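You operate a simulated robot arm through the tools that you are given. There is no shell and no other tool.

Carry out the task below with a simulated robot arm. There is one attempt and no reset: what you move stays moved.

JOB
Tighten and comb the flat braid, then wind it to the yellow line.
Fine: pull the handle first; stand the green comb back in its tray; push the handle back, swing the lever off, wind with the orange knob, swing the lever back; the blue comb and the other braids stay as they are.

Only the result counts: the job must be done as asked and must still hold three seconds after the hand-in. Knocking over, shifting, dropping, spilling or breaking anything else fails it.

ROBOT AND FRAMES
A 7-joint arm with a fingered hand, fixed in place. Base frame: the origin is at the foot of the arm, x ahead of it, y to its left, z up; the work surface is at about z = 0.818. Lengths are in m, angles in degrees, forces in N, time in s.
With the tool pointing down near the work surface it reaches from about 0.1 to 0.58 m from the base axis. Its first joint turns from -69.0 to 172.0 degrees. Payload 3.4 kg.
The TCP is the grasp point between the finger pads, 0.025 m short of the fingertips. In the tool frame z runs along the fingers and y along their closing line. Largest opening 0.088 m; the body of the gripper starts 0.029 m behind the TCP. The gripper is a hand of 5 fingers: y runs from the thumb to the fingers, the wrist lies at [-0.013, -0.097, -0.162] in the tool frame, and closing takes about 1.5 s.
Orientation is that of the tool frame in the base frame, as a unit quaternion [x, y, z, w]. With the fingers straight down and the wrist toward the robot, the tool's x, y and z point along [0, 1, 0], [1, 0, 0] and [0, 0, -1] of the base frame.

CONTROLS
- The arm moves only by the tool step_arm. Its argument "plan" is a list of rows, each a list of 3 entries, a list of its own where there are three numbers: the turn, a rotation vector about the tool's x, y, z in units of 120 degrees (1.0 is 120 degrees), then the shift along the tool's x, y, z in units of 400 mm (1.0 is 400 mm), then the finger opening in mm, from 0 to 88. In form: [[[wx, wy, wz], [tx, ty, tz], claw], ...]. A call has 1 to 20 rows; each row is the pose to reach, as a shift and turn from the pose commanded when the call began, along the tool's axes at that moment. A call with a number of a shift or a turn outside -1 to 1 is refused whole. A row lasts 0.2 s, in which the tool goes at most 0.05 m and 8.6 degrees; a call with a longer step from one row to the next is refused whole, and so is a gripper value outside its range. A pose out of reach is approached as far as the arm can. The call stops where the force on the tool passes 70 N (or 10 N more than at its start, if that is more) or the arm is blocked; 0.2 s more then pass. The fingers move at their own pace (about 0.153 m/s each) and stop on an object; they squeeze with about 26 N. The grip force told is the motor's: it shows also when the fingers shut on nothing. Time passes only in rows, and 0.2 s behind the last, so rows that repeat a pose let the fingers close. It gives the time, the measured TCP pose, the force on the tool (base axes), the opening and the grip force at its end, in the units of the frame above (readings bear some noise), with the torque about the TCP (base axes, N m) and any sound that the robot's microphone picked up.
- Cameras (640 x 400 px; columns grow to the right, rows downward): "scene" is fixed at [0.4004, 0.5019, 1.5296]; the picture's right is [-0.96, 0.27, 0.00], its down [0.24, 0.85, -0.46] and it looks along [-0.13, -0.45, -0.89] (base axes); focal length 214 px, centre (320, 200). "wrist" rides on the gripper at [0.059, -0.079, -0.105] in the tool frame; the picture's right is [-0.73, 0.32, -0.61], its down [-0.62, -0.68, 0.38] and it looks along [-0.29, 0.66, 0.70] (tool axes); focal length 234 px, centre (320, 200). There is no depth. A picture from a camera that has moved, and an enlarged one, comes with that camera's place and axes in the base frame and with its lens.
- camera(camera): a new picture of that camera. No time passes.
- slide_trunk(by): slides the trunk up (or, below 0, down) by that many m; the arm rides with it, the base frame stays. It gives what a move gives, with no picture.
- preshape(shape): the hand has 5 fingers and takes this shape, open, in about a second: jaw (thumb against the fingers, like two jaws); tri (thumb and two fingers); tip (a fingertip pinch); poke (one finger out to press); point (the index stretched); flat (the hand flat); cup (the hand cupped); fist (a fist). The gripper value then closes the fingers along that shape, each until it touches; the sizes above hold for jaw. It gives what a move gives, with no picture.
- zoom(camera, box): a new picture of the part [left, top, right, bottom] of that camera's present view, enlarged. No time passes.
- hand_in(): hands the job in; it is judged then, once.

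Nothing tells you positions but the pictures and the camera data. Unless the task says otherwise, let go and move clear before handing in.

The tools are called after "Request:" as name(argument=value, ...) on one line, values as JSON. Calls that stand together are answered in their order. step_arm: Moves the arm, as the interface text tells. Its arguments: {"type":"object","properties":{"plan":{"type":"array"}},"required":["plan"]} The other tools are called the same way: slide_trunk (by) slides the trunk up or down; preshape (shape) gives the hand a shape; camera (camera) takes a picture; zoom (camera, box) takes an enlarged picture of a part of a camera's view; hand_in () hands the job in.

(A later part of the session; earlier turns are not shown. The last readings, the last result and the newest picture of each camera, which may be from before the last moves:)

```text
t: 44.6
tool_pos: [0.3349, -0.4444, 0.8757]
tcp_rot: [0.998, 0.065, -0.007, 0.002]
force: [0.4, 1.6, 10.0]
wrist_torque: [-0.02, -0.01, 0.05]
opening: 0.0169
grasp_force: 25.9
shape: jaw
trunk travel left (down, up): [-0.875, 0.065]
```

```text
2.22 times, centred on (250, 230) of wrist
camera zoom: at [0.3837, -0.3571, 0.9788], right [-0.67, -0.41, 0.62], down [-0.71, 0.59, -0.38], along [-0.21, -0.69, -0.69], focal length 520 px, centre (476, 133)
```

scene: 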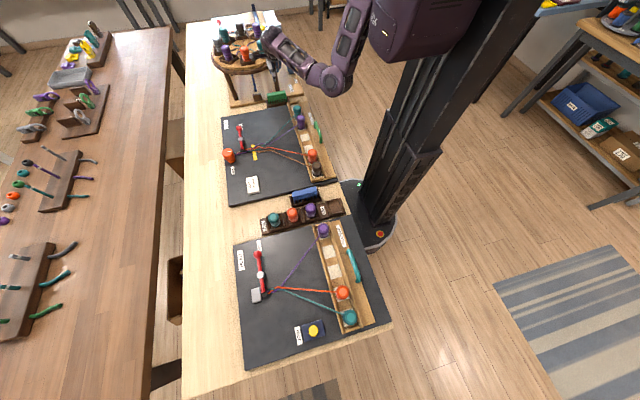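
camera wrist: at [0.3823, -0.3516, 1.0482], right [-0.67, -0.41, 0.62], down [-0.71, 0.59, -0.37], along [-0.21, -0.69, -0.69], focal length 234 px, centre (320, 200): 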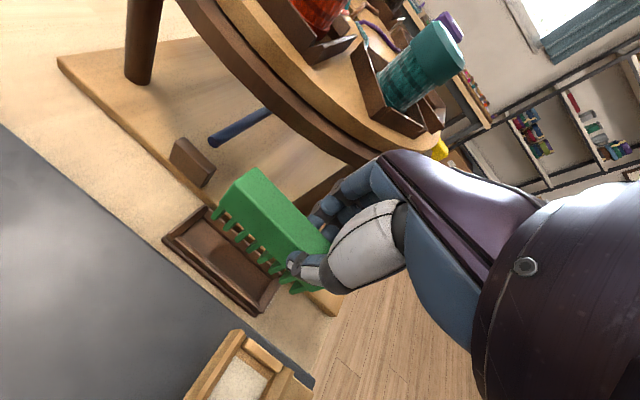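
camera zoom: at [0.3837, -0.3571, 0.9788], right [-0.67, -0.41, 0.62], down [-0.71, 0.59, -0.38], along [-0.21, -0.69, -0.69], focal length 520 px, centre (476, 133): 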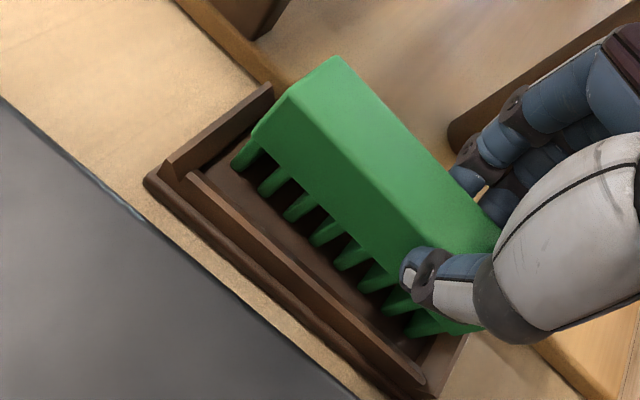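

It touches the tray floor. I'll ease 1 mm, open slowly and lift away.

Request:
step_arm(plan=[[[0, 0, 0], [0, 0, -0.003], 5], [[0, 0, 0], [0, 0, -0.003], 16], [[0, 0, 0], [0, 0, -0.003], 22], [[0, 0, 0], [0, 0, -0.003], 28], [[0, 0, 0], [0, 0, -0.003], 34], [[0, 0, 0], [0, 0, -0.003], 34], [[0, 0, 0], [0, 0, -0.003], 34]])

Request:
zoom(camera="wrist", box=[140, 140, 360, 320])

Request:
zoom(camera="scene", box=[260, 70, 320, 115])

```text
t: 46.2
tool_pos: [0.3354, -0.4447, 0.8756]
tcp_rot: [0.998, 0.066, -0.008, 0.001]
force: [0.5, 0.6, -0.5]
wrist_torque: [0.0, 0.04, 0.04]
opening: 0.0334
grasp_force: 0.1
shape: jaw
trunk travel left (down, up): [-0.875, 0.065]
```

```text
2.22 times, centred on (250, 230) of wrist
camera zoom: at [0.384, -0.3581, 0.9784], right [-0.67, -0.41, 0.62], down [-0.71, 0.59, -0.37], along [-0.21, -0.69, -0.69], focal length 520 px, centre (476, 133)
```

zoom: 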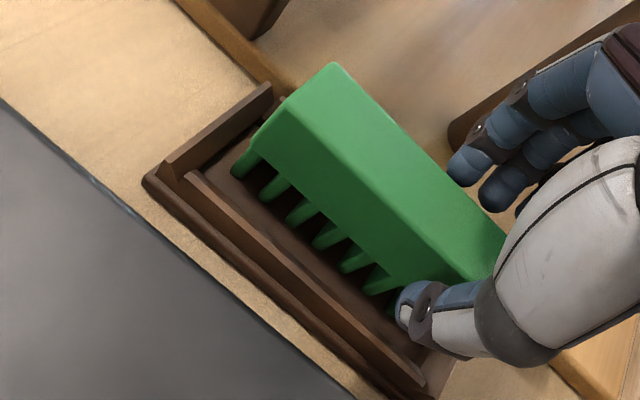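

```text
8.89 times, centred on (290, 92) of scene
camera zoom: at [0.4004, 0.5019, 1.5296], right [-0.96, 0.27, 0.0], down [0.24, 0.85, -0.46], along [-0.13, -0.45, -0.89], focal length 1906 px, centre (587, 1156)
```

zoom: 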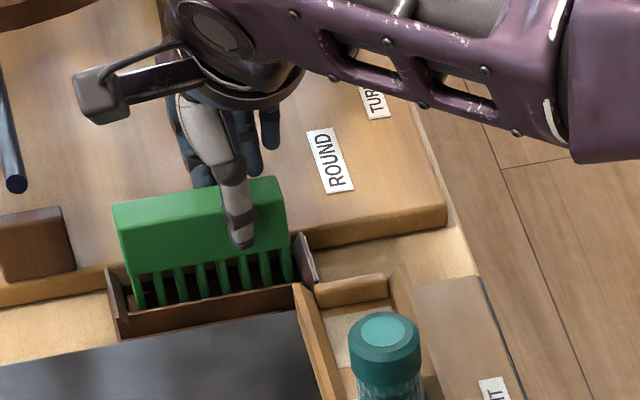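

The comb stands free in its tray. I'll lift clear, move off, and turn back.

Request:
step_arm(plan=[[[0, 0, 0], [0, 0, -0.03], 34], [[0, 0, 0], [0, 0, -0.06], 34], [[0, 0, 0], [0, 0, -0.095], 34], [[0, 0, 0], [-0.008, -0.016, -0.14], 34], [[0, 0, 0], [-0.016, -0.032, -0.18], 34], [[0, 0, -0.06], [-0.016, -0.032, -0.18], 34], [[0, 0, -0.12], [-0.016, -0.032, -0.18], 34], [[0, 0, -0.18], [-0.016, -0.032, -0.18], 34], [[0, 0, -0.24], [-0.016, -0.032, -0.18], 34], [[0, 0, -0.3], [-0.016, -0.032, -0.18], 34], [[0, 0, -0.3], [-0.016, -0.032, -0.18], 34]])

Request:
camera(camera="wrist")

Request:
zoom(camera="scene", box=[215, 10, 345, 130])

```text
t: 48.6
tool_pos: [0.3281, -0.4332, 0.9477]
tcp_rot: [0.929, 0.371, -0.008, -0.001]
force: [0.6, -0.2, 0.0]
wrist_torque: [0.02, 0.0, 0.0]
opening: 0.0334
grasp_force: 0.1
shape: jaw
trunk travel left (down, up): [-0.875, 0.065]
```

```text
taken
camera wrist: at [0.3177, -0.3341, 1.0512], right [-0.29, -0.73, 0.61], down [-0.93, 0.06, -0.37], along [0.23, -0.68, -0.7], focal length 234 px, centre (320, 200)
```

wrist: 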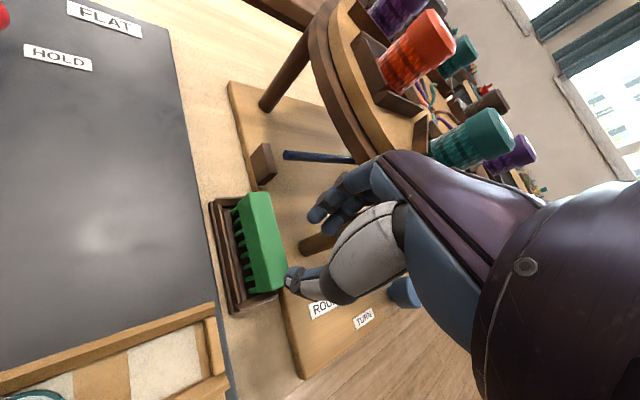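

```text
3.33 times, centred on (280, 70) of scene
camera zoom: at [0.4004, 0.5019, 1.5296], right [-0.96, 0.27, 0.0], down [0.24, 0.85, -0.46], along [-0.13, -0.45, -0.89], focal length 715 px, centre (453, 633)
```

zoom: 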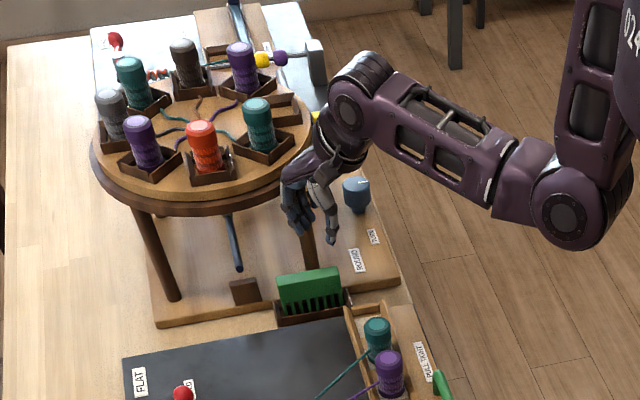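

The green comb stands in its tray and the stand is undisturbed. Next I return above the handle to push it back.

Request:
step_arm(plan=[[[0, 0, -0.0387], [0.0271, -0.0706, -0.001], 40], [[0, 0, -0.0774], [0.0541, -0.1412, -0.002], 40], [[0, 0, -0.1161], [0.0812, -0.2118, -0.003], 40], [[0, 0, -0.1548], [0.1082, -0.2824, -0.004], 40], [[0, 0, -0.1935], [0.1353, -0.353, -0.005], 40], [[0, 0, -0.2322], [0.1624, -0.4236, -0.006], 40], [[0, 0, -0.2709], [0.1894, -0.4942, -0.007], 40], [[0, 0, -0.3096], [0.2165, -0.5648, -0.008], 40], [[0, 0, -0.3483], [0.2435, -0.6354, -0.008], 40], [[0, 0, -0.387], [0.2706, -0.706, -0.008], 40], [[0, 0, -0.387], [0.2706, -0.706, -0.008], 40]])

Request:
camera(camera="wrist")

Request:
zoom(camera="scene", box=[225, 80, 355, 180])

```text
t: 50.1
tool_pos: [0.3377, -0.2622, 0.9916]
tcp_rot: [0.804, 0.588, 0.065, 0.056]
force: [0.2, -0.4, 0.7]
wrist_torque: [-0.03, 0.02, -0.03]
opening: 0.0395
grasp_force: 0.1
shape: jaw
trunk travel left (down, up): [-0.875, 0.065]
stopped in row 7: the arm was blocked; the commanded pose is now the measured one
```

```text
taken
camera wrist: at [0.2621, -0.1813, 1.084], right [-0.02, -0.78, 0.62], down [-0.76, -0.39, -0.52], along [0.65, -0.48, -0.59], focal length 234 px, centre (320, 200)
```

wrist: 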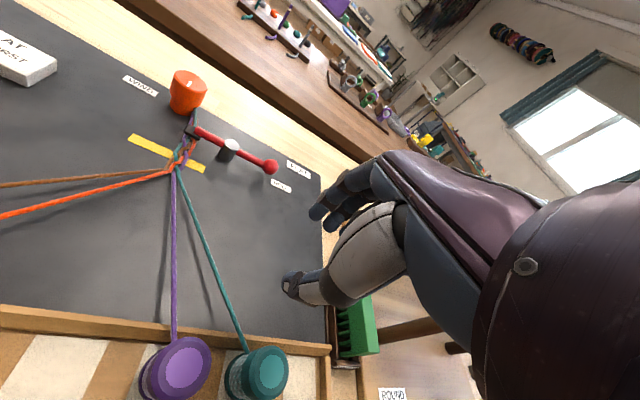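

```text
4.00 times, centred on (290, 130) of scene
camera zoom: at [0.4004, 0.5019, 1.5296], right [-0.96, 0.27, 0.0], down [0.24, 0.85, -0.46], along [-0.13, -0.45, -0.89], focal length 858 px, centre (440, 480)
```

zoom: 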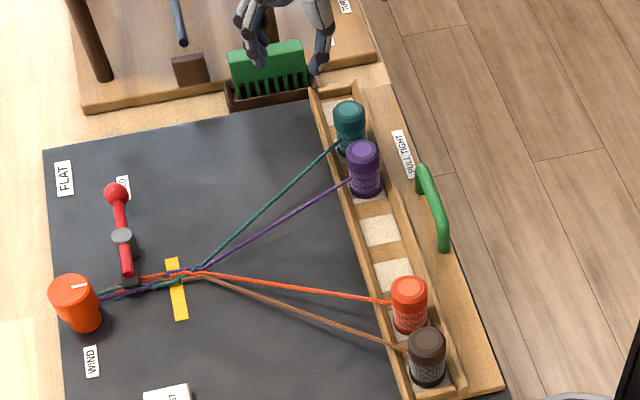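

Blocked again by the arm's inner reach. I'll raise the trunk 6 cm to give the arm more room, then straighten the hand.

Request:
slide_trunk(by=0.06)

```text
t: 51.1
tool_pos: [0.3365, -0.2616, 1.0551]
tcp_rot: [0.804, 0.588, 0.067, 0.055]
force: [-0.6, -0.2, 0.5]
wrist_torque: [0.04, -0.01, 0.01]
opening: 0.0397
grasp_force: 0.0
shape: jaw
trunk travel left (down, up): [-0.935, 0.005]
```

Request:
step_arm(plan=[[[0.017, -0.002, -0.029], [0.046, -0.0255, 0.041], 40], [[0.033, -0.003, -0.059], [0.091, -0.051, 0.082], 40], [[0.05, -0.005, -0.088], [0.137, -0.0765, 0.122], 40], [[0.066, -0.007, -0.117], [0.182, -0.102, 0.163], 40], [[0.0828, -0.0082, -0.1466], [0.228, -0.1275, 0.204], 40], [[0.0828, -0.0082, -0.1466], [0.228, -0.1275, 0.204], 40]])

Request:
camera(camera="wrist")

```text
t: 52.5
tool_pos: [0.3421, -0.158, 0.9734]
tcp_rot: [0.708, 0.706, 0.011, 0.007]
force: [0.1, 0.4, 0.4]
wrist_torque: [-0.02, -0.02, -0.01]
opening: 0.0395
grasp_force: 0.1
shape: jaw
trunk travel left (down, up): [-0.935, 0.005]
```

```text
taken
camera wrist: at [0.2608, -0.0997, 1.077], right [0.3, -0.73, 0.61], down [-0.68, -0.62, -0.4], along [0.67, -0.29, -0.68], focal length 234 px, centre (320, 200)
```

wrist: 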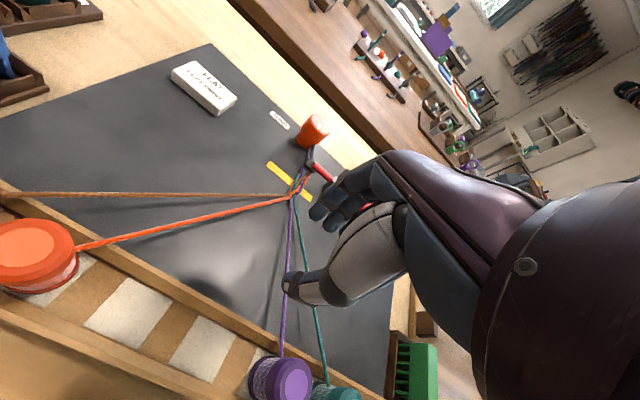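

Request:
step_arm(plan=[[[0.006, -0.001, 0], [0.003, -0.08, 0.02], 40], [[0.012, -0.003, -0.001], [0.006, -0.16, 0.045], 40], [[0.012, -0.003, -0.001], [0.008, -0.24, 0.075], 40], [[0.012, -0.003, -0.001], [0.01, -0.325, 0.1075], 40], [[0.012, -0.003, -0.001], [0.01, -0.325, 0.1075], 40]])

Request:
camera(camera="wrist")

Request:
zoom(camera="scene", box=[270, 90, 350, 170])

```text
t: 53.1
tool_pos: [0.366, -0.1537, 0.9996]
tcp_rot: [0.709, 0.701, 0.063, 0.055]
force: [0.0, -0.3, -0.1]
wrist_torque: [-0.01, -0.01, 0.0]
opening: 0.0399
grasp_force: 0.1
shape: jaw
trunk travel left (down, up): [-0.935, 0.005]
stopped in row 2: the arm was blocked; the commanded pose is now the measured one
```

```text
taken
camera wrist: at [0.2717, -0.094, 1.0909], right [0.21, -0.74, 0.64], down [-0.62, -0.61, -0.5], along [0.76, -0.29, -0.58], focal length 234 px, centre (320, 200)
```

wrist: 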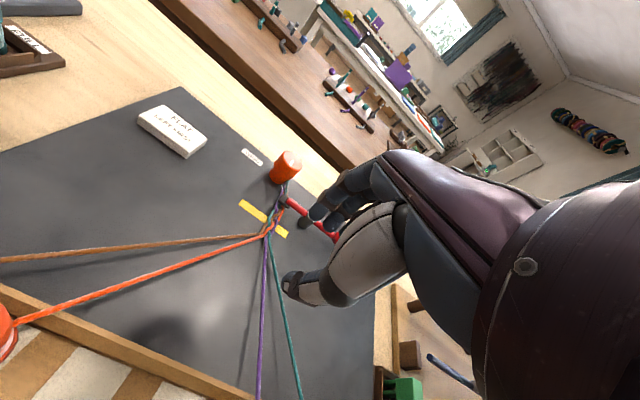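

```text
5.00 times, centred on (310, 130) of scene
camera zoom: at [0.4004, 0.5019, 1.5296], right [-0.96, 0.27, 0.0], down [0.24, 0.85, -0.46], along [-0.13, -0.45, -0.89], focal length 1072 px, centre (370, 550)
```

zoom: 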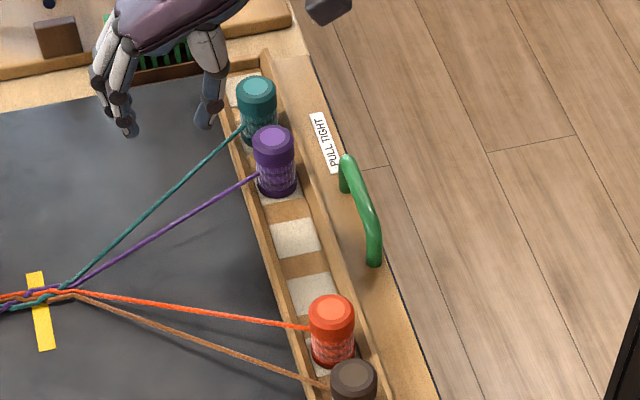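

Let me see the arm's posture.

Request:
camera(camera="scene")

Request:
zoom(camera="scene", box=[220, 0, 460, 150])

```text
taken
```

scene: 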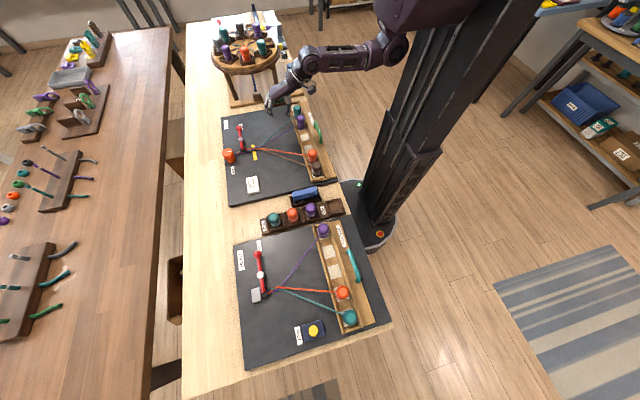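

```text
2.67 times, centred on (340, 75) of scene
camera zoom: at [0.4004, 0.5019, 1.5296], right [-0.96, 0.27, 0.0], down [0.24, 0.85, -0.46], along [-0.13, -0.45, -0.89], focal length 572 px, centre (267, 533)
```

zoom: 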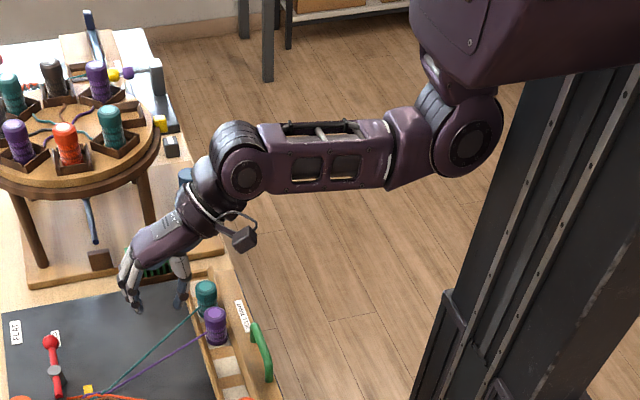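

The elbow has tucked in against the torso, and that is what blocks inward moves. I'll send the arm back out to its starting posture to swing the elbow out again.

Request:
step_arm(plan=[[[0.013, -0.001, -0.001], [-0.015, 0.073, -0.066], 40], [[0.027, -0.002, -0.002], [-0.03, 0.146, -0.132], 40], [[0.04, -0.003, -0.003], [-0.045, 0.219, -0.198], 40], [[0.053, -0.004, -0.004], [-0.059, 0.292, -0.263], 40], [[0.067, -0.005, -0.005], [-0.074, 0.365, -0.329], 40], [[0.08, -0.005, -0.005], [-0.089, 0.438, -0.395], 40], [[0.08, -0.005, -0.005], [-0.089, 0.438, -0.395], 40]])

Request:
slide_trunk(by=-0.06)

Request:
camera(camera="scene")

Request:
zoom(camera="scene", box=[235, 130, 295, 170])

```text
t: 54.7
tool_pos: [0.5107, -0.1933, 1.1844]
tcp_rot: [0.709, 0.706, -0.001, -0.002]
force: [-0.1, 0.3, 0.7]
wrist_torque: [0.04, -0.02, -0.02]
opening: 0.0395
grasp_force: 0.1
shape: jaw
trunk travel left (down, up): [-0.935, 0.005]
```

```text
t: 55.7
tool_pos: [0.5106, -0.1938, 1.1228]
tcp_rot: [0.708, 0.707, 0.001, 0.0]
force: [-0.2, 0.8, 0.2]
wrist_torque: [-0.01, 0.02, -0.06]
opening: 0.0401
grasp_force: 0.0
shape: jaw
trunk travel left (down, up): [-0.875, 0.065]
```

```text
taken
```

scene: 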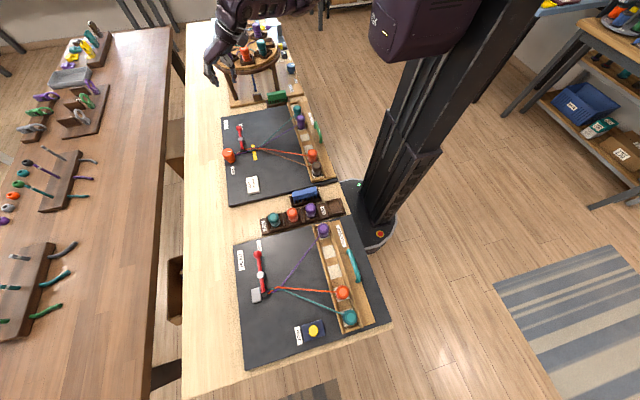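

```text
10.00 times, centred on (265, 150) of scene
camera zoom: at [0.4004, 0.5019, 1.5296], right [-0.96, 0.27, 0.0], down [0.24, 0.85, -0.46], along [-0.13, -0.45, -0.89], focal length 2145 px, centre (870, 700)
```

zoom: 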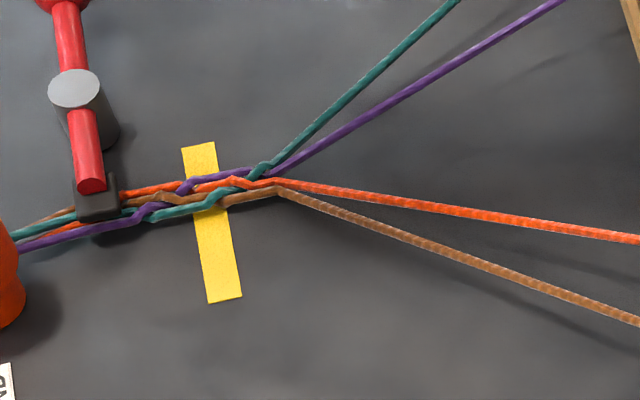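

The arm is back in its initial posture. I'll repeat the approach to the handle that worked before.

Request:
step_arm(plan=[[[0, 0, 0], [0.058, -0.0875, 0.029], 40], [[0, 0, 0], [0.117, -0.175, 0.058], 40], [[0, 0, 0], [0.175, -0.2625, 0.0875], 40], [[0, 0, 0], [0.233, -0.35, 0.117], 40], [[0, 0, 0], [0.29, -0.42, 0.146], 40], [[0, 0, 0], [0.3, -0.42, 0.2], 40], [[0, 0, 0], [0.25, -0.42, 0.29], 40], [[0, 0, 0], [0.17, -0.42, 0.35], 40], [[0, 0, 0], [0.14, -0.43, 0.4], 40], [[0, 0, 0], [0.14, -0.43, 0.4], 40]])

Request:
zoom(camera="scene", box=[220, 0, 460, 150])

```text
t: 57.9
tool_pos: [0.3394, -0.1369, 0.9642]
tcp_rot: [0.708, 0.707, 0.0, -0.001]
force: [-0.4, -0.3, 0.0]
wrist_torque: [-0.03, 0.0, -0.02]
opening: 0.0399
grasp_force: 0.1
shape: jaw
trunk travel left (down, up): [-0.875, 0.065]
```

```text
2.67 times, centred on (340, 75) of scene
camera zoom: at [0.4004, 0.5019, 1.5296], right [-0.96, 0.27, 0.0], down [0.24, 0.85, -0.46], along [-0.13, -0.45, -0.89], focal length 572 px, centre (267, 533)
```

zoom: 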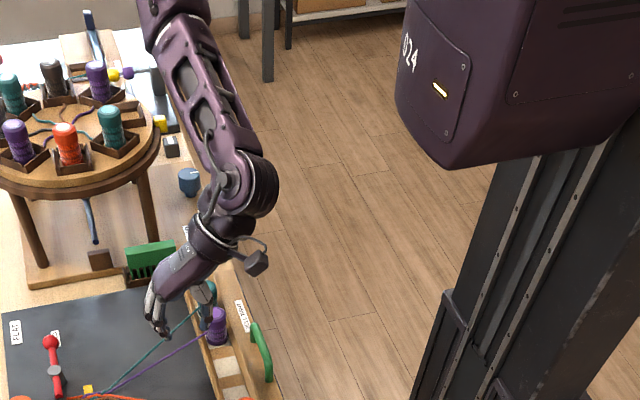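

The elbow is out again. Now over the handle.

Request:
step_arm(plan=[[[0, 0, 0], [-0.02, -0.08, 0.04], 40], [[0, 0, 0], [-0.0425, -0.16, 0.085], 40], [[0, 0, 0], [-0.0425, -0.24, 0.085], 40], [[0, 0, 0], [-0.0425, -0.3175, 0.085], 40], [[0, 0, 0], [-0.0425, -0.3175, 0.085], 40]])

Request:
camera(camera="wrist")

Request:
zoom(camera="scene", box=[270, 80, 350, 170])

```text
t: 59.1
tool_pos: [0.2119, -0.1535, 0.93]
tcp_rot: [0.708, 0.706, -0.001, 0.0]
force: [-0.1, 0.2, -0.1]
wrist_torque: [0.0, -0.02, 0.05]
opening: 0.0399
grasp_force: 0.1
shape: jaw
trunk travel left (down, up): [-0.875, 0.065]
```

```text
taken
camera wrist: at [0.1337, -0.0949, 1.0343], right [0.32, -0.73, 0.61], down [-0.68, -0.62, -0.38], along [0.66, -0.29, -0.7], focal length 234 px, centre (320, 200)
```

wrist: 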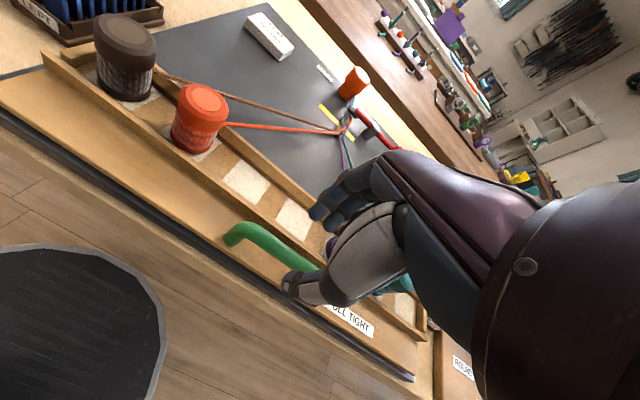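

```text
4.44 times, centred on (310, 125) of scene
camera zoom: at [0.4004, 0.5019, 1.5296], right [-0.96, 0.27, 0.0], down [0.24, 0.85, -0.46], along [-0.13, -0.45, -0.89], focal length 953 px, centre (364, 533)
```

zoom: 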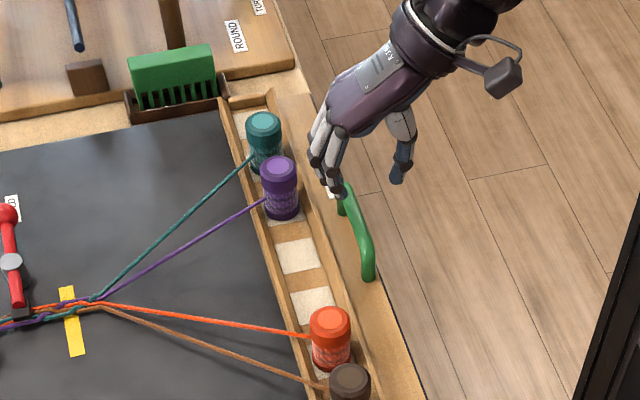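

Straddling the bar as before; I'll lower and close.

Request:
step_arm(plan=[[[0, 0, 0], [0, 0, 0.06], 40], [[0, 0, 0], [0, 0, 0.12], 40], [[0, 0, 0], [0, 0, 0.153], 40], [[0, 0, 0], [0, 0, 0.153], 40], [[0, 0, 0], [0, 0, 0.153], 20], [[0, 0, 0], [0, 0, 0.155], 0], [[0, 0, 0], [0, 0, 0.158], 0], [[0, 0, 0], [0, 0, 0.16], 0], [[0, 0, 0], [0, 0, 0.16], 0], [[0, 0, 0], [0, 0, 0.16], 0], [[0, 0, 0], [0, 0, 0.16], 0]])

Request:
zoom(camera="scene", box=[270, 80, 350, 170])

```text
t: 61.5
tool_pos: [0.2114, -0.1543, 0.8664]
tcp_rot: [0.707, 0.707, 0.0, -0.001]
force: [-1.2, -2.1, 1.3]
wrist_torque: [-0.02, -0.06, 0.13]
opening: 0.0001
grasp_force: 26.0
shape: jaw
trunk travel left (down, up): [-0.875, 0.065]
```

```text
4.44 times, centred on (310, 125) of scene
camera zoom: at [0.4004, 0.5019, 1.5296], right [-0.96, 0.27, 0.0], down [0.24, 0.85, -0.46], along [-0.13, -0.45, -0.89], focal length 953 px, centre (364, 533)
```

zoom: 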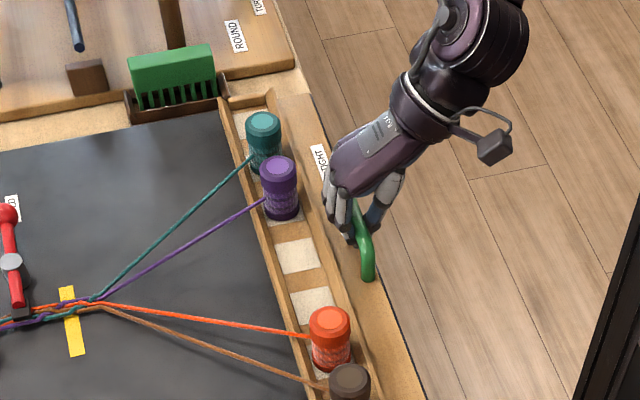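

The handle is held. I'll push it back about 53 mm.

Request:
step_arm(plan=[[[0, 0, 0], [0, 0.02, 0], 0], [[0, 0, 0], [0, 0.045, 0], 0], [[0, 0, 0], [0, 0.07, 0], 0], [[0, 0, 0], [0, 0.095, 0], 0], [[0, 0, 0], [0, 0.12, 0], 0], [[0, 0, 0], [0, 0.133, 0], 0], [[0, 0, 0], [0, 0.14, 0], 0], [[0, 0, 0], [0, 0.14, 0], 0]])

Request:
zoom(camera="scene", box=[215, 80, 345, 180])

```text
t: 63.3
tool_pos: [0.2614, -0.1543, 0.8672]
tcp_rot: [0.707, 0.707, -0.001, -0.002]
force: [-28.6, -1.4, -1.5]
wrist_torque: [0.08, 0.17, 0.12]
opening: 0.0
grasp_force: 26.0
shape: jaw
trunk travel left (down, up): [-0.875, 0.065]
```

```text
4.00 times, centred on (280, 130) of scene
camera zoom: at [0.4004, 0.5019, 1.5296], right [-0.96, 0.27, 0.0], down [0.24, 0.85, -0.46], along [-0.13, -0.45, -0.89], focal length 858 px, centre (480, 480)
```

zoom: 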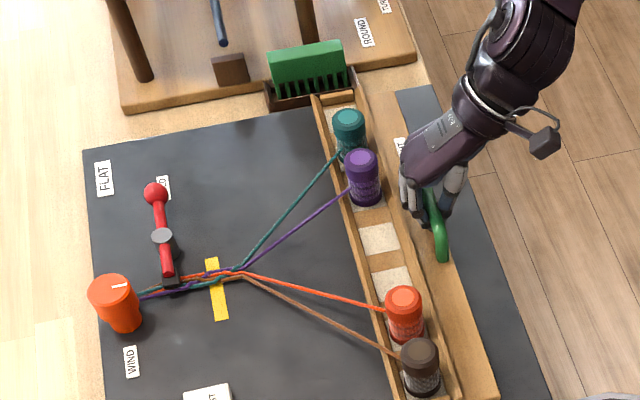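

The rail is at its front stop. I'll ease off, open and lift clear.

Request:
step_arm(plan=[[[0, 0, 0], [0, -0.008, 0], 0], [[0, 0, 0], [0, -0.014, 0], 0], [[0, 0, 0], [0, -0.014, 0], 12], [[0, 0, 0], [0, -0.014, 0], 25], [[0, 0, 0], [0, -0.014, 0], 38], [[0, 0, 0], [0, -0.014, 0], 38], [[0, 0, 0], [0, -0.014, -0.05], 38], [[0, 0, 0], [0, -0.014, -0.15], 38], [[0, 0, 0], [0, -0.014, -0.2], 38], [[0, 0, 0], [0, -0.014, -0.2], 38]])

Request:
zoom(camera="scene", box=[215, 80, 345, 180])

```text
t: 65.5
tool_pos: [0.2627, -0.1542, 0.9456]
tcp_rot: [0.708, 0.707, 0.0, -0.001]
force: [0.2, -0.1, -0.3]
wrist_torque: [0.0, 0.02, 0.02]
opening: 0.0378
grasp_force: 0.0
shape: jaw
trunk travel left (down, up): [-0.875, 0.065]
```

```text
4.00 times, centred on (280, 130) of scene
camera zoom: at [0.4004, 0.5019, 1.5296], right [-0.96, 0.27, 0.0], down [0.24, 0.85, -0.46], along [-0.13, -0.45, -0.89], focal length 858 px, centre (480, 480)
```

zoom: 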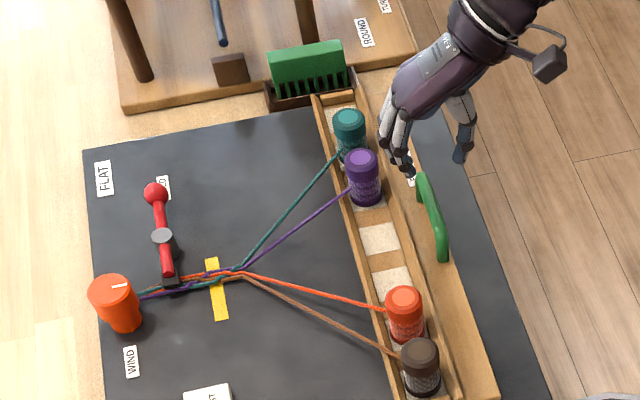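

The handle is back and the rail is at rest. Next the lever; I'll move to a pose from which the wrist camera sees it well.

Request:
step_arm(plan=[[[0, 0, 0], [0, 0.085, -0.03], 40], [[0, 0, 0], [-0.04, 0.17, -0.07], 40], [[0, 0, 0], [-0.1, 0.26, -0.1], 40], [[0, 0, 0], [-0.16, 0.343, -0.1375], 40], [[0, 0, 0], [-0.16, 0.343, -0.1375], 40]])

Request:
camera(camera="wrist")

```text
t: 66.7
tool_pos: [0.3994, -0.2161, 1.0021]
tcp_rot: [0.708, 0.706, 0.0, -0.001]
force: [0.1, -0.1, -0.2]
wrist_torque: [0.01, 0.0, 0.01]
opening: 0.0396
grasp_force: 0.1
shape: jaw
trunk travel left (down, up): [-0.875, 0.065]
```

```text
taken
camera wrist: at [0.3213, -0.1582, 1.1061], right [0.32, -0.73, 0.61], down [-0.68, -0.62, -0.38], along [0.66, -0.29, -0.7], focal length 234 px, centre (320, 200)
```

wrist: 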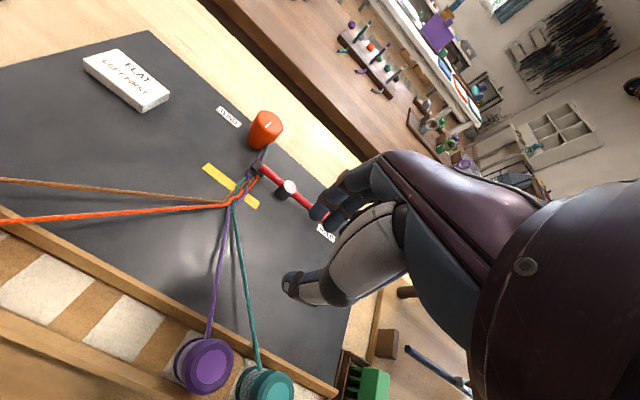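

Request:
zoom(camera="wrist", box=[190, 100, 350, 250])

Request:
zoom(camera="scene", box=[220, 115, 260, 165])

```text
2.67 times, centred on (270, 175) of wrist
camera zoom: at [0.3213, -0.1582, 1.1061], right [0.32, -0.73, 0.61], down [-0.68, -0.62, -0.38], along [0.66, -0.29, -0.7], focal length 624 px, centre (453, 267)
```

zoom: 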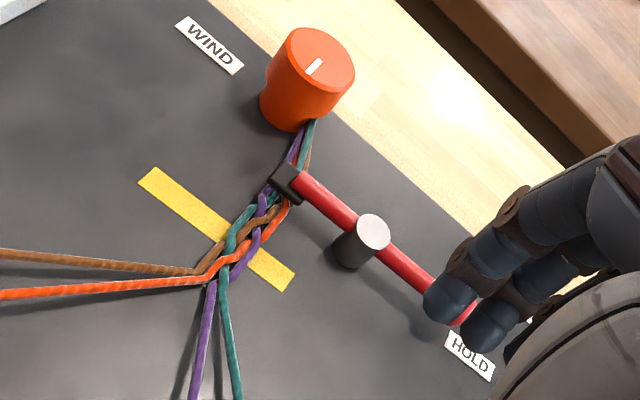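

```text
8.00 times, centred on (240, 140) of scene
camera zoom: at [0.4004, 0.5019, 1.5296], right [-0.96, 0.27, 0.0], down [0.24, 0.85, -0.46], along [-0.13, -0.45, -0.89], focal length 1716 px, centre (960, 680)
```

zoom: 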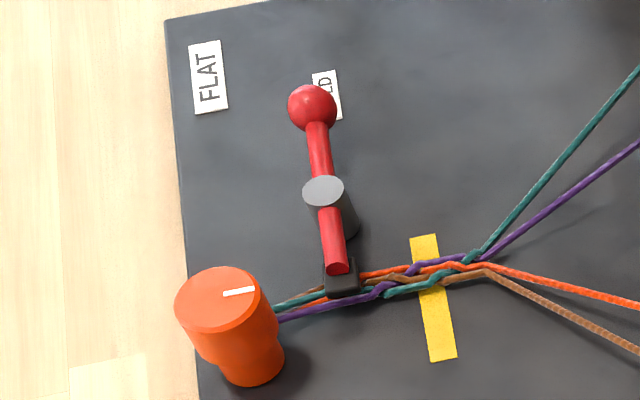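

From both cameras: lever pivot (0.549, −0.213), top z ≈ 0.845; ball about (0.548, −0.275); clamp block (0.547, −0.16). That is beyond the easy reach, so I'll move out, up, and lower the trunk for a longer reach.

Request:
step_arm(plan=[[[0, 0, 0], [-0.03, 0.05, -0.05], 40], [[0, 0, 0], [-0.06, 0.1, -0.1], 40], [[0, 0, 0], [-0.0875, 0.15, -0.15], 40], [[0, 0, 0], [-0.0875, 0.15, -0.2], 40], [[0, 0, 0], [-0.0875, 0.15, -0.2], 40]])

Request:
slide_trunk(by=-0.15)

Request:
camera(camera="scene")

Request:
camera(camera="wrist")

```text
t: 67.9
tool_pos: [0.4601, -0.253, 1.0808]
tcp_rot: [0.708, 0.706, 0.0, -0.001]
force: [1.0, 0.3, -1.0]
wrist_torque: [0.0, -0.03, -0.01]
opening: 0.0398
grasp_force: 0.0
shape: jaw
trunk travel left (down, up): [-0.875, 0.065]
```

```text
t: 69.6
tool_pos: [0.4608, -0.2532, 0.9299]
tcp_rot: [0.708, 0.707, 0.0, -0.002]
force: [-0.1, -0.7, -0.4]
wrist_torque: [0.0, 0.02, -0.01]
opening: 0.0397
grasp_force: 0.1
shape: jaw
trunk travel left (down, up): [-0.725, 0.215]
```

```text
taken
```

scene: 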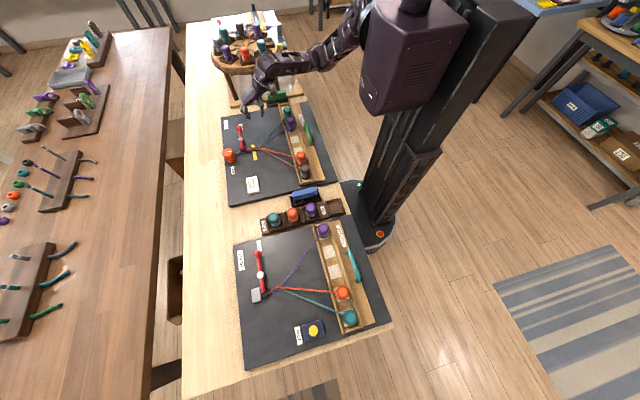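

```text
taken
camera wrist: at [0.3816, -0.1932, 1.035], right [0.32, -0.73, 0.61], down [-0.68, -0.62, -0.38], along [0.66, -0.29, -0.7], focal length 234 px, centre (320, 200)
```

wrist: 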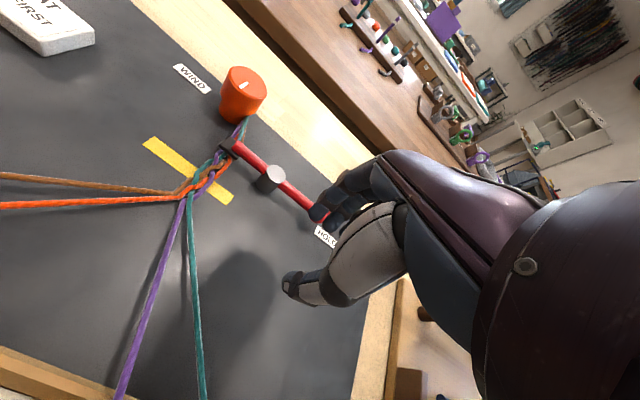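

Request:
zoom(camera="wrist", box=[180, 50, 340, 250])

```text
2.00 times, centred on (260, 150) of wrist
camera zoom: at [0.3816, -0.1932, 1.035], right [0.32, -0.73, 0.61], down [-0.68, -0.62, -0.38], along [0.66, -0.29, -0.7], focal length 468 px, centre (440, 300)
```

zoom: 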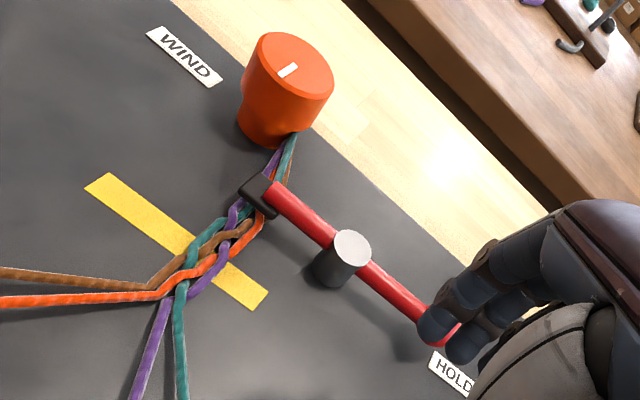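

Refined: pivot (0.549, −0.213), knob (0.599, −0.132) with its top at z ≈ 0.864. I'll go above the lever's ball and test the reach.

Request:
step_arm(plan=[[[0, 0, 0], [-0.014, 0.055, -0.02], 44], [[0, 0, 0], [-0.028, 0.11, -0.04], 44], [[0, 0, 0], [-0.042, 0.165, -0.04], 44], [[0, 0, 0], [-0.055, 0.2175, -0.04], 44], [[0, 0, 0], [-0.055, 0.2175, -0.04], 44]])

Request:
camera(camera="wrist")

Request:
zoom(camera="scene", box=[210, 85, 280, 165])

```text
t: 70.8
tool_pos: [0.5464, -0.2744, 0.9468]
tcp_rot: [0.708, 0.706, 0.0, -0.001]
force: [-0.2, 0.4, 0.1]
wrist_torque: [0.01, 0.0, 0.01]
opening: 0.0433
grasp_force: 0.0
shape: jaw
trunk travel left (down, up): [-0.725, 0.215]
```

```text
taken
camera wrist: at [0.4681, -0.216, 1.0518], right [0.32, -0.73, 0.61], down [-0.68, -0.62, -0.38], along [0.66, -0.29, -0.7], focal length 234 px, centre (320, 200)
```

wrist: 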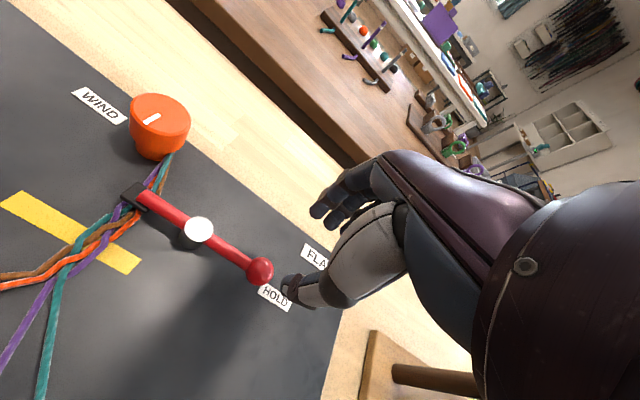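

```text
5.00 times, centred on (245, 125) of scene
camera zoom: at [0.4004, 0.5019, 1.5296], right [-0.96, 0.27, 0.0], down [0.24, 0.85, -0.46], along [-0.13, -0.45, -0.89], focal length 1072 px, centre (695, 575)
```

zoom: 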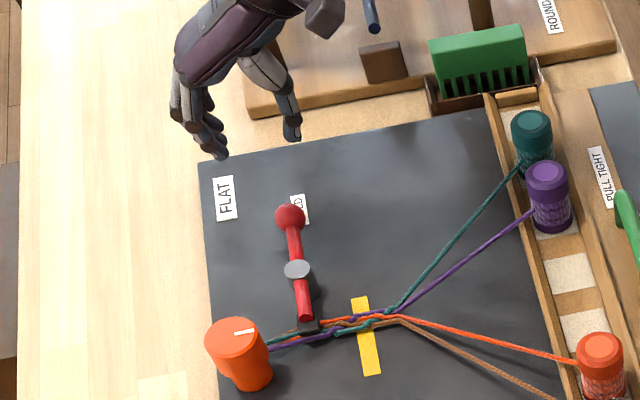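

Reach is fine with the trunk lowered. The ball is at (0.5475, −0.277); I'll lower the open fingers around it.

Request:
step_arm(plan=[[[0, 0, 0], [-0.012, 0.002, 0.06], 46], [[0, 0, 0], [-0.012, 0.002, 0.12], 46], [[0, 0, 0], [-0.012, 0.002, 0.175], 46], [[0, 0, 0], [-0.012, 0.002, 0.205], 46], [[0, 0, 0], [-0.012, 0.002, 0.205], 46]])

Request:
camera(camera="wrist")

Request:
zoom(camera="scene", box=[215, 105, 265, 165])

```text
t: 72.0
tool_pos: [0.5464, -0.2786, 0.8636]
tcp_rot: [0.708, 0.707, 0.0, -0.001]
force: [0.4, -0.7, -0.2]
wrist_torque: [-0.01, 0.01, -0.01]
opening: 0.0454
grasp_force: 0.0
shape: jaw
trunk travel left (down, up): [-0.725, 0.215]
```

```text
taken
camera wrist: at [0.469, -0.2207, 0.9687], right [0.32, -0.73, 0.61], down [-0.68, -0.62, -0.38], along [0.65, -0.29, -0.7], focal length 234 px, centre (320, 200)
```

wrist: 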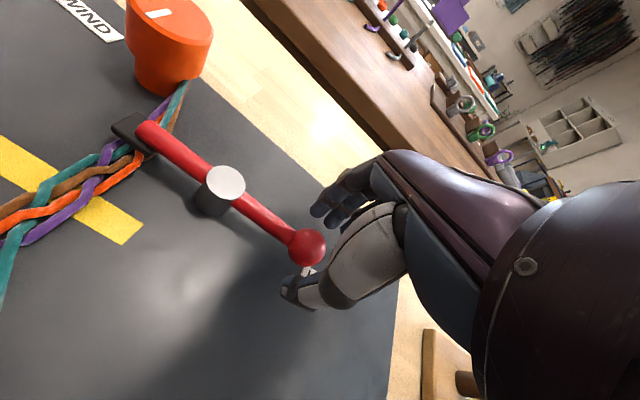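

```text
6.67 times, centred on (240, 135) of scene
camera zoom: at [0.4004, 0.5019, 1.5296], right [-0.96, 0.27, 0.0], down [0.24, 0.85, -0.46], along [-0.13, -0.45, -0.89], focal length 1430 px, centre (853, 633)
```

zoom: 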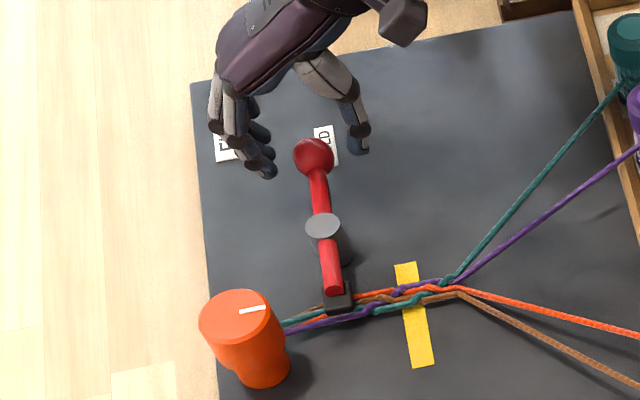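

The fingers straddle the ball. Closing on it.

Request:
step_arm(plan=[[[0, 0, 0], [0, 0, 0], 34], [[0, 0, 0], [0, 0, 0], 20], [[0, 0, 0], [0, 0, 0], 10], [[0, 0, 0], [0, 0, 0], 10], [[0, 0, 0], [0, 0, 0], 10], [[0, 0, 0], [0, 0, 0], 10]])

Request:
zoom(camera="wrist", box=[180, 120, 380, 320])

Request:
zoom(camera="scene", box=[215, 105, 265, 165])

```text
t: 73.4
tool_pos: [0.5474, -0.2793, 0.8634]
tcp_rot: [0.707, 0.707, -0.001, -0.001]
force: [-4.5, -0.3, 0.6]
wrist_torque: [-0.03, 0.07, 0.0]
opening: 0.0189
grasp_force: 25.8
shape: jaw
trunk travel left (down, up): [-0.725, 0.215]
```

```text
2.00 times, centred on (280, 220) of wrist
camera zoom: at [0.4682, -0.2205, 0.9693], right [0.32, -0.73, 0.61], down [-0.68, -0.62, -0.38], along [0.66, -0.29, -0.7], focal length 468 px, centre (400, 160)
```

zoom: 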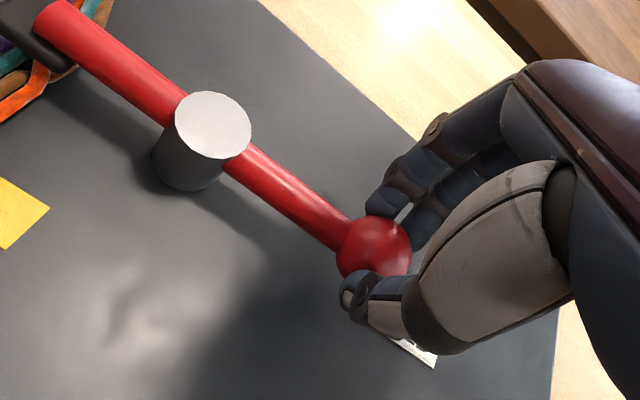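

```text
6.67 times, centred on (240, 135) of scene
camera zoom: at [0.4004, 0.5019, 1.5296], right [-0.96, 0.27, 0.0], down [0.24, 0.85, -0.46], along [-0.13, -0.45, -0.89], focal length 1430 px, centre (853, 633)
```

zoom: 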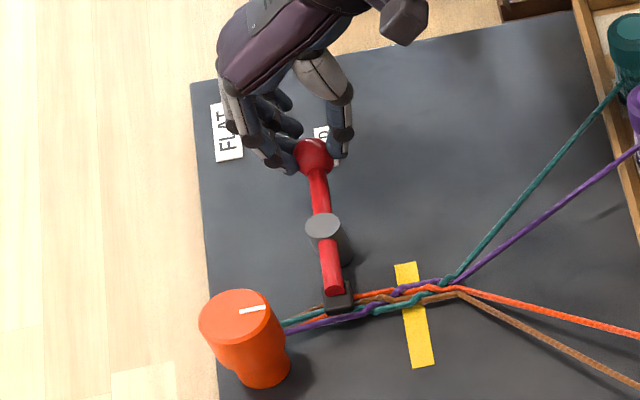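

The ball is held. I'll swing it toward the robot along its arc, turning the hand along; first 15° to feel the resistance.

Request:
step_arm(plan=[[[0, 0, 0.0417], [0.0006, -0.0143, 0], 10], [[0, 0, 0.0833], [0.0025, -0.0284, 0], 10], [[0, 0, 0.125], [0.0056, -0.0424, 0], 10], [[0, 0, 0.125], [0.0056, -0.0424, 0], 10]])

Request:
zoom(camera="scene", box=[215, 105, 265, 165])

```text
t: 74.4
tool_pos: [0.5293, -0.2762, 0.864]
tcp_rot: [0.794, 0.608, 0.0, -0.002]
force: [0.6, -1.0, 4.0]
wrist_torque: [-0.01, -0.07, -0.05]
opening: 0.0187
grasp_force: 25.7
shape: jaw
trunk travel left (down, up): [-0.725, 0.215]
```

```text
6.67 times, centred on (240, 135) of scene
camera zoom: at [0.4004, 0.5019, 1.5296], right [-0.96, 0.27, 0.0], down [0.24, 0.85, -0.46], along [-0.13, -0.45, -0.89], focal length 1430 px, centre (853, 633)
```

zoom: 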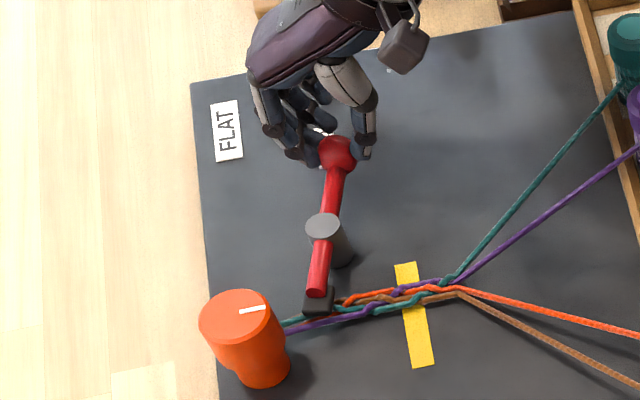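

It swings easily. I'll continue to about 57°.

Request:
step_arm(plan=[[[0, 0, 0.0583], [0.0012, -0.02, 0], 10], [[0, 0, 0.1167], [0.0049, -0.0396, 0], 10], [[0, 0, 0.175], [0.0109, -0.0587, 0], 10], [[0, 0, 0.2333], [0.0192, -0.0769, 0], 10], [[0, 0, 0.2917], [0.0296, -0.094, 0], 10], [[0, 0, 0.35], [0.0421, -0.1096, 0], 10], [[0, 0, 0.35], [0.0421, -0.1096, 0], 10]])

Request:
zoom(camera="scene", box=[215, 105, 265, 165])

```text
t: 76.0
tool_pos: [0.4928, -0.2505, 0.8655]
tcp_rot: [0.96, 0.282, -0.001, -0.001]
force: [0.4, 0.2, 0.0]
wrist_torque: [0.0, 0.04, 0.03]
opening: 0.0139
grasp_force: 25.7
shape: jaw
trunk travel left (down, up): [-0.725, 0.215]
```

```text
6.67 times, centred on (240, 135) of scene
camera zoom: at [0.4004, 0.5019, 1.5296], right [-0.96, 0.27, 0.0], down [0.24, 0.85, -0.46], along [-0.13, -0.45, -0.89], focal length 1430 px, centre (853, 633)
```

zoom: 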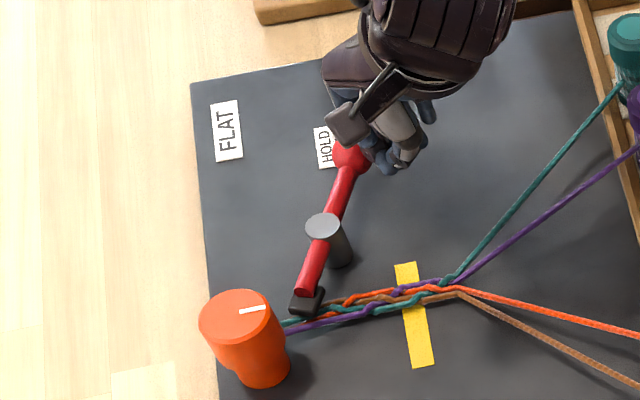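

The ball seems to have slipped from the grip at about 30°. I'll look.

Request:
camera(camera="wrist")

Request:
zoom(camera="scene", box=[230, 125, 260, 160])

```text
taken
camera wrist: at [0.4994, -0.1519, 0.9693], right [-0.44, -0.67, 0.61], down [-0.89, 0.24, -0.38], along [0.11, -0.71, -0.7], focal length 234 px, centre (320, 200)
```

wrist: 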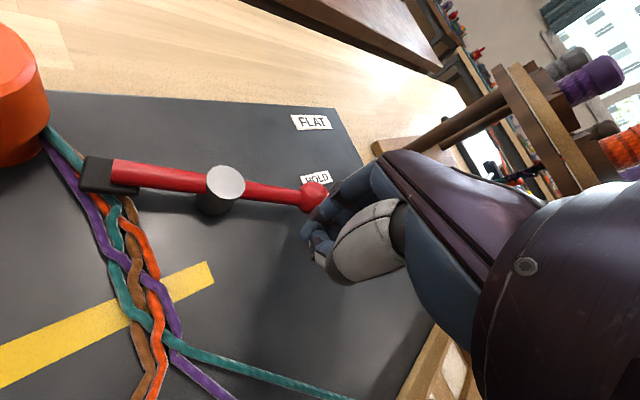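

```text
11.43 times, centred on (245, 142) of scene
camera zoom: at [0.4004, 0.5019, 1.5296], right [-0.96, 0.27, 0.0], down [0.24, 0.85, -0.46], along [-0.13, -0.45, -0.89], focal length 2451 px, centre (1177, 857)
```

zoom: 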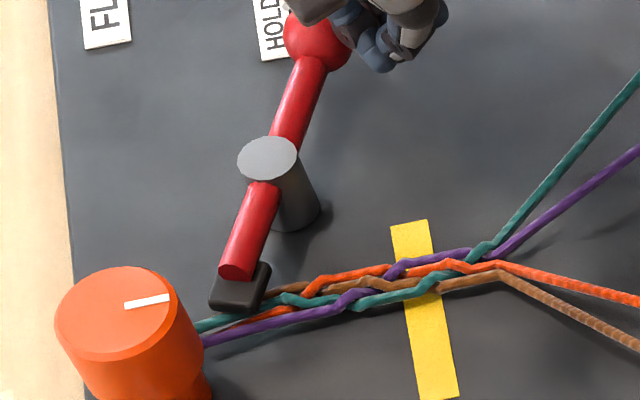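

The lever stands at about 22° and the hand has slipped past the ball. I'll lift, go round to the outer side, and push the ball with closed fingers to feel whether there is a stop.

Request:
step_arm(plan=[[[0, 0, 0], [0, 0, -0.05], 10], [[0, 0, 0], [0, 0, -0.115], 5], [[0, 0, -0.06], [0.017, 0.032, -0.115], 0], [[0, 0, -0.12], [0.033, 0.065, -0.115], 0], [[0, 0, -0.18], [0.05, 0.097, -0.115], 0], [[0, 0, -0.24], [0.067, 0.13, -0.115], 0], [[0, 0, -0.298], [0.0836, 0.1622, -0.115], 0], [[0, 0, -0.298], [0.0836, 0.1622, -0.115], 0]])

Request:
camera(camera="wrist")

Request:
zoom(camera="scene", box=[215, 105, 265, 165])

```text
t: 77.8
tool_pos: [0.5561, -0.2854, 0.911]
tcp_rot: [0.826, 0.564, -0.001, -0.001]
force: [0.0, -0.2, 0.6]
wrist_torque: [-0.03, -0.04, 0.02]
opening: 0.0
grasp_force: 25.6
shape: jaw
trunk travel left (down, up): [-0.725, 0.215]
```

```text
taken
camera wrist: at [0.5042, -0.2019, 1.0144], right [0.04, -0.79, 0.61], down [-0.86, -0.33, -0.38], along [0.51, -0.51, -0.7], focal length 234 px, centre (320, 200)
```

wrist: 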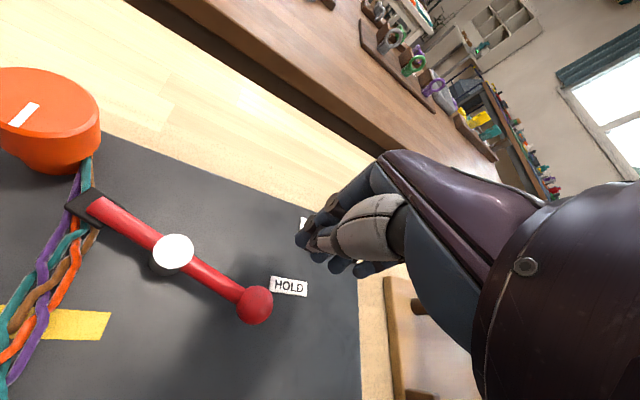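

```text
6.67 times, centred on (240, 135) of scene
camera zoom: at [0.4004, 0.5019, 1.5296], right [-0.96, 0.27, 0.0], down [0.24, 0.85, -0.46], along [-0.13, -0.45, -0.89], focal length 1430 px, centre (853, 633)
```

zoom: 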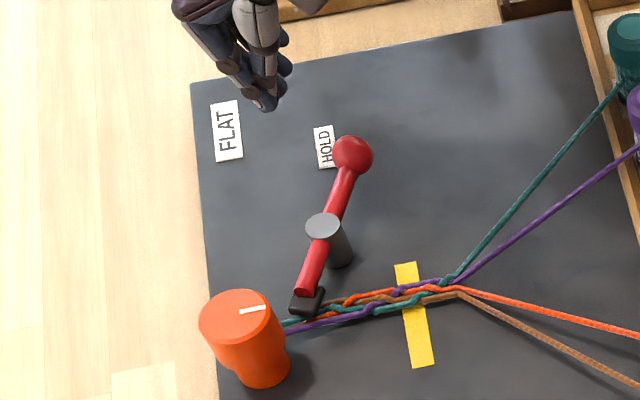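

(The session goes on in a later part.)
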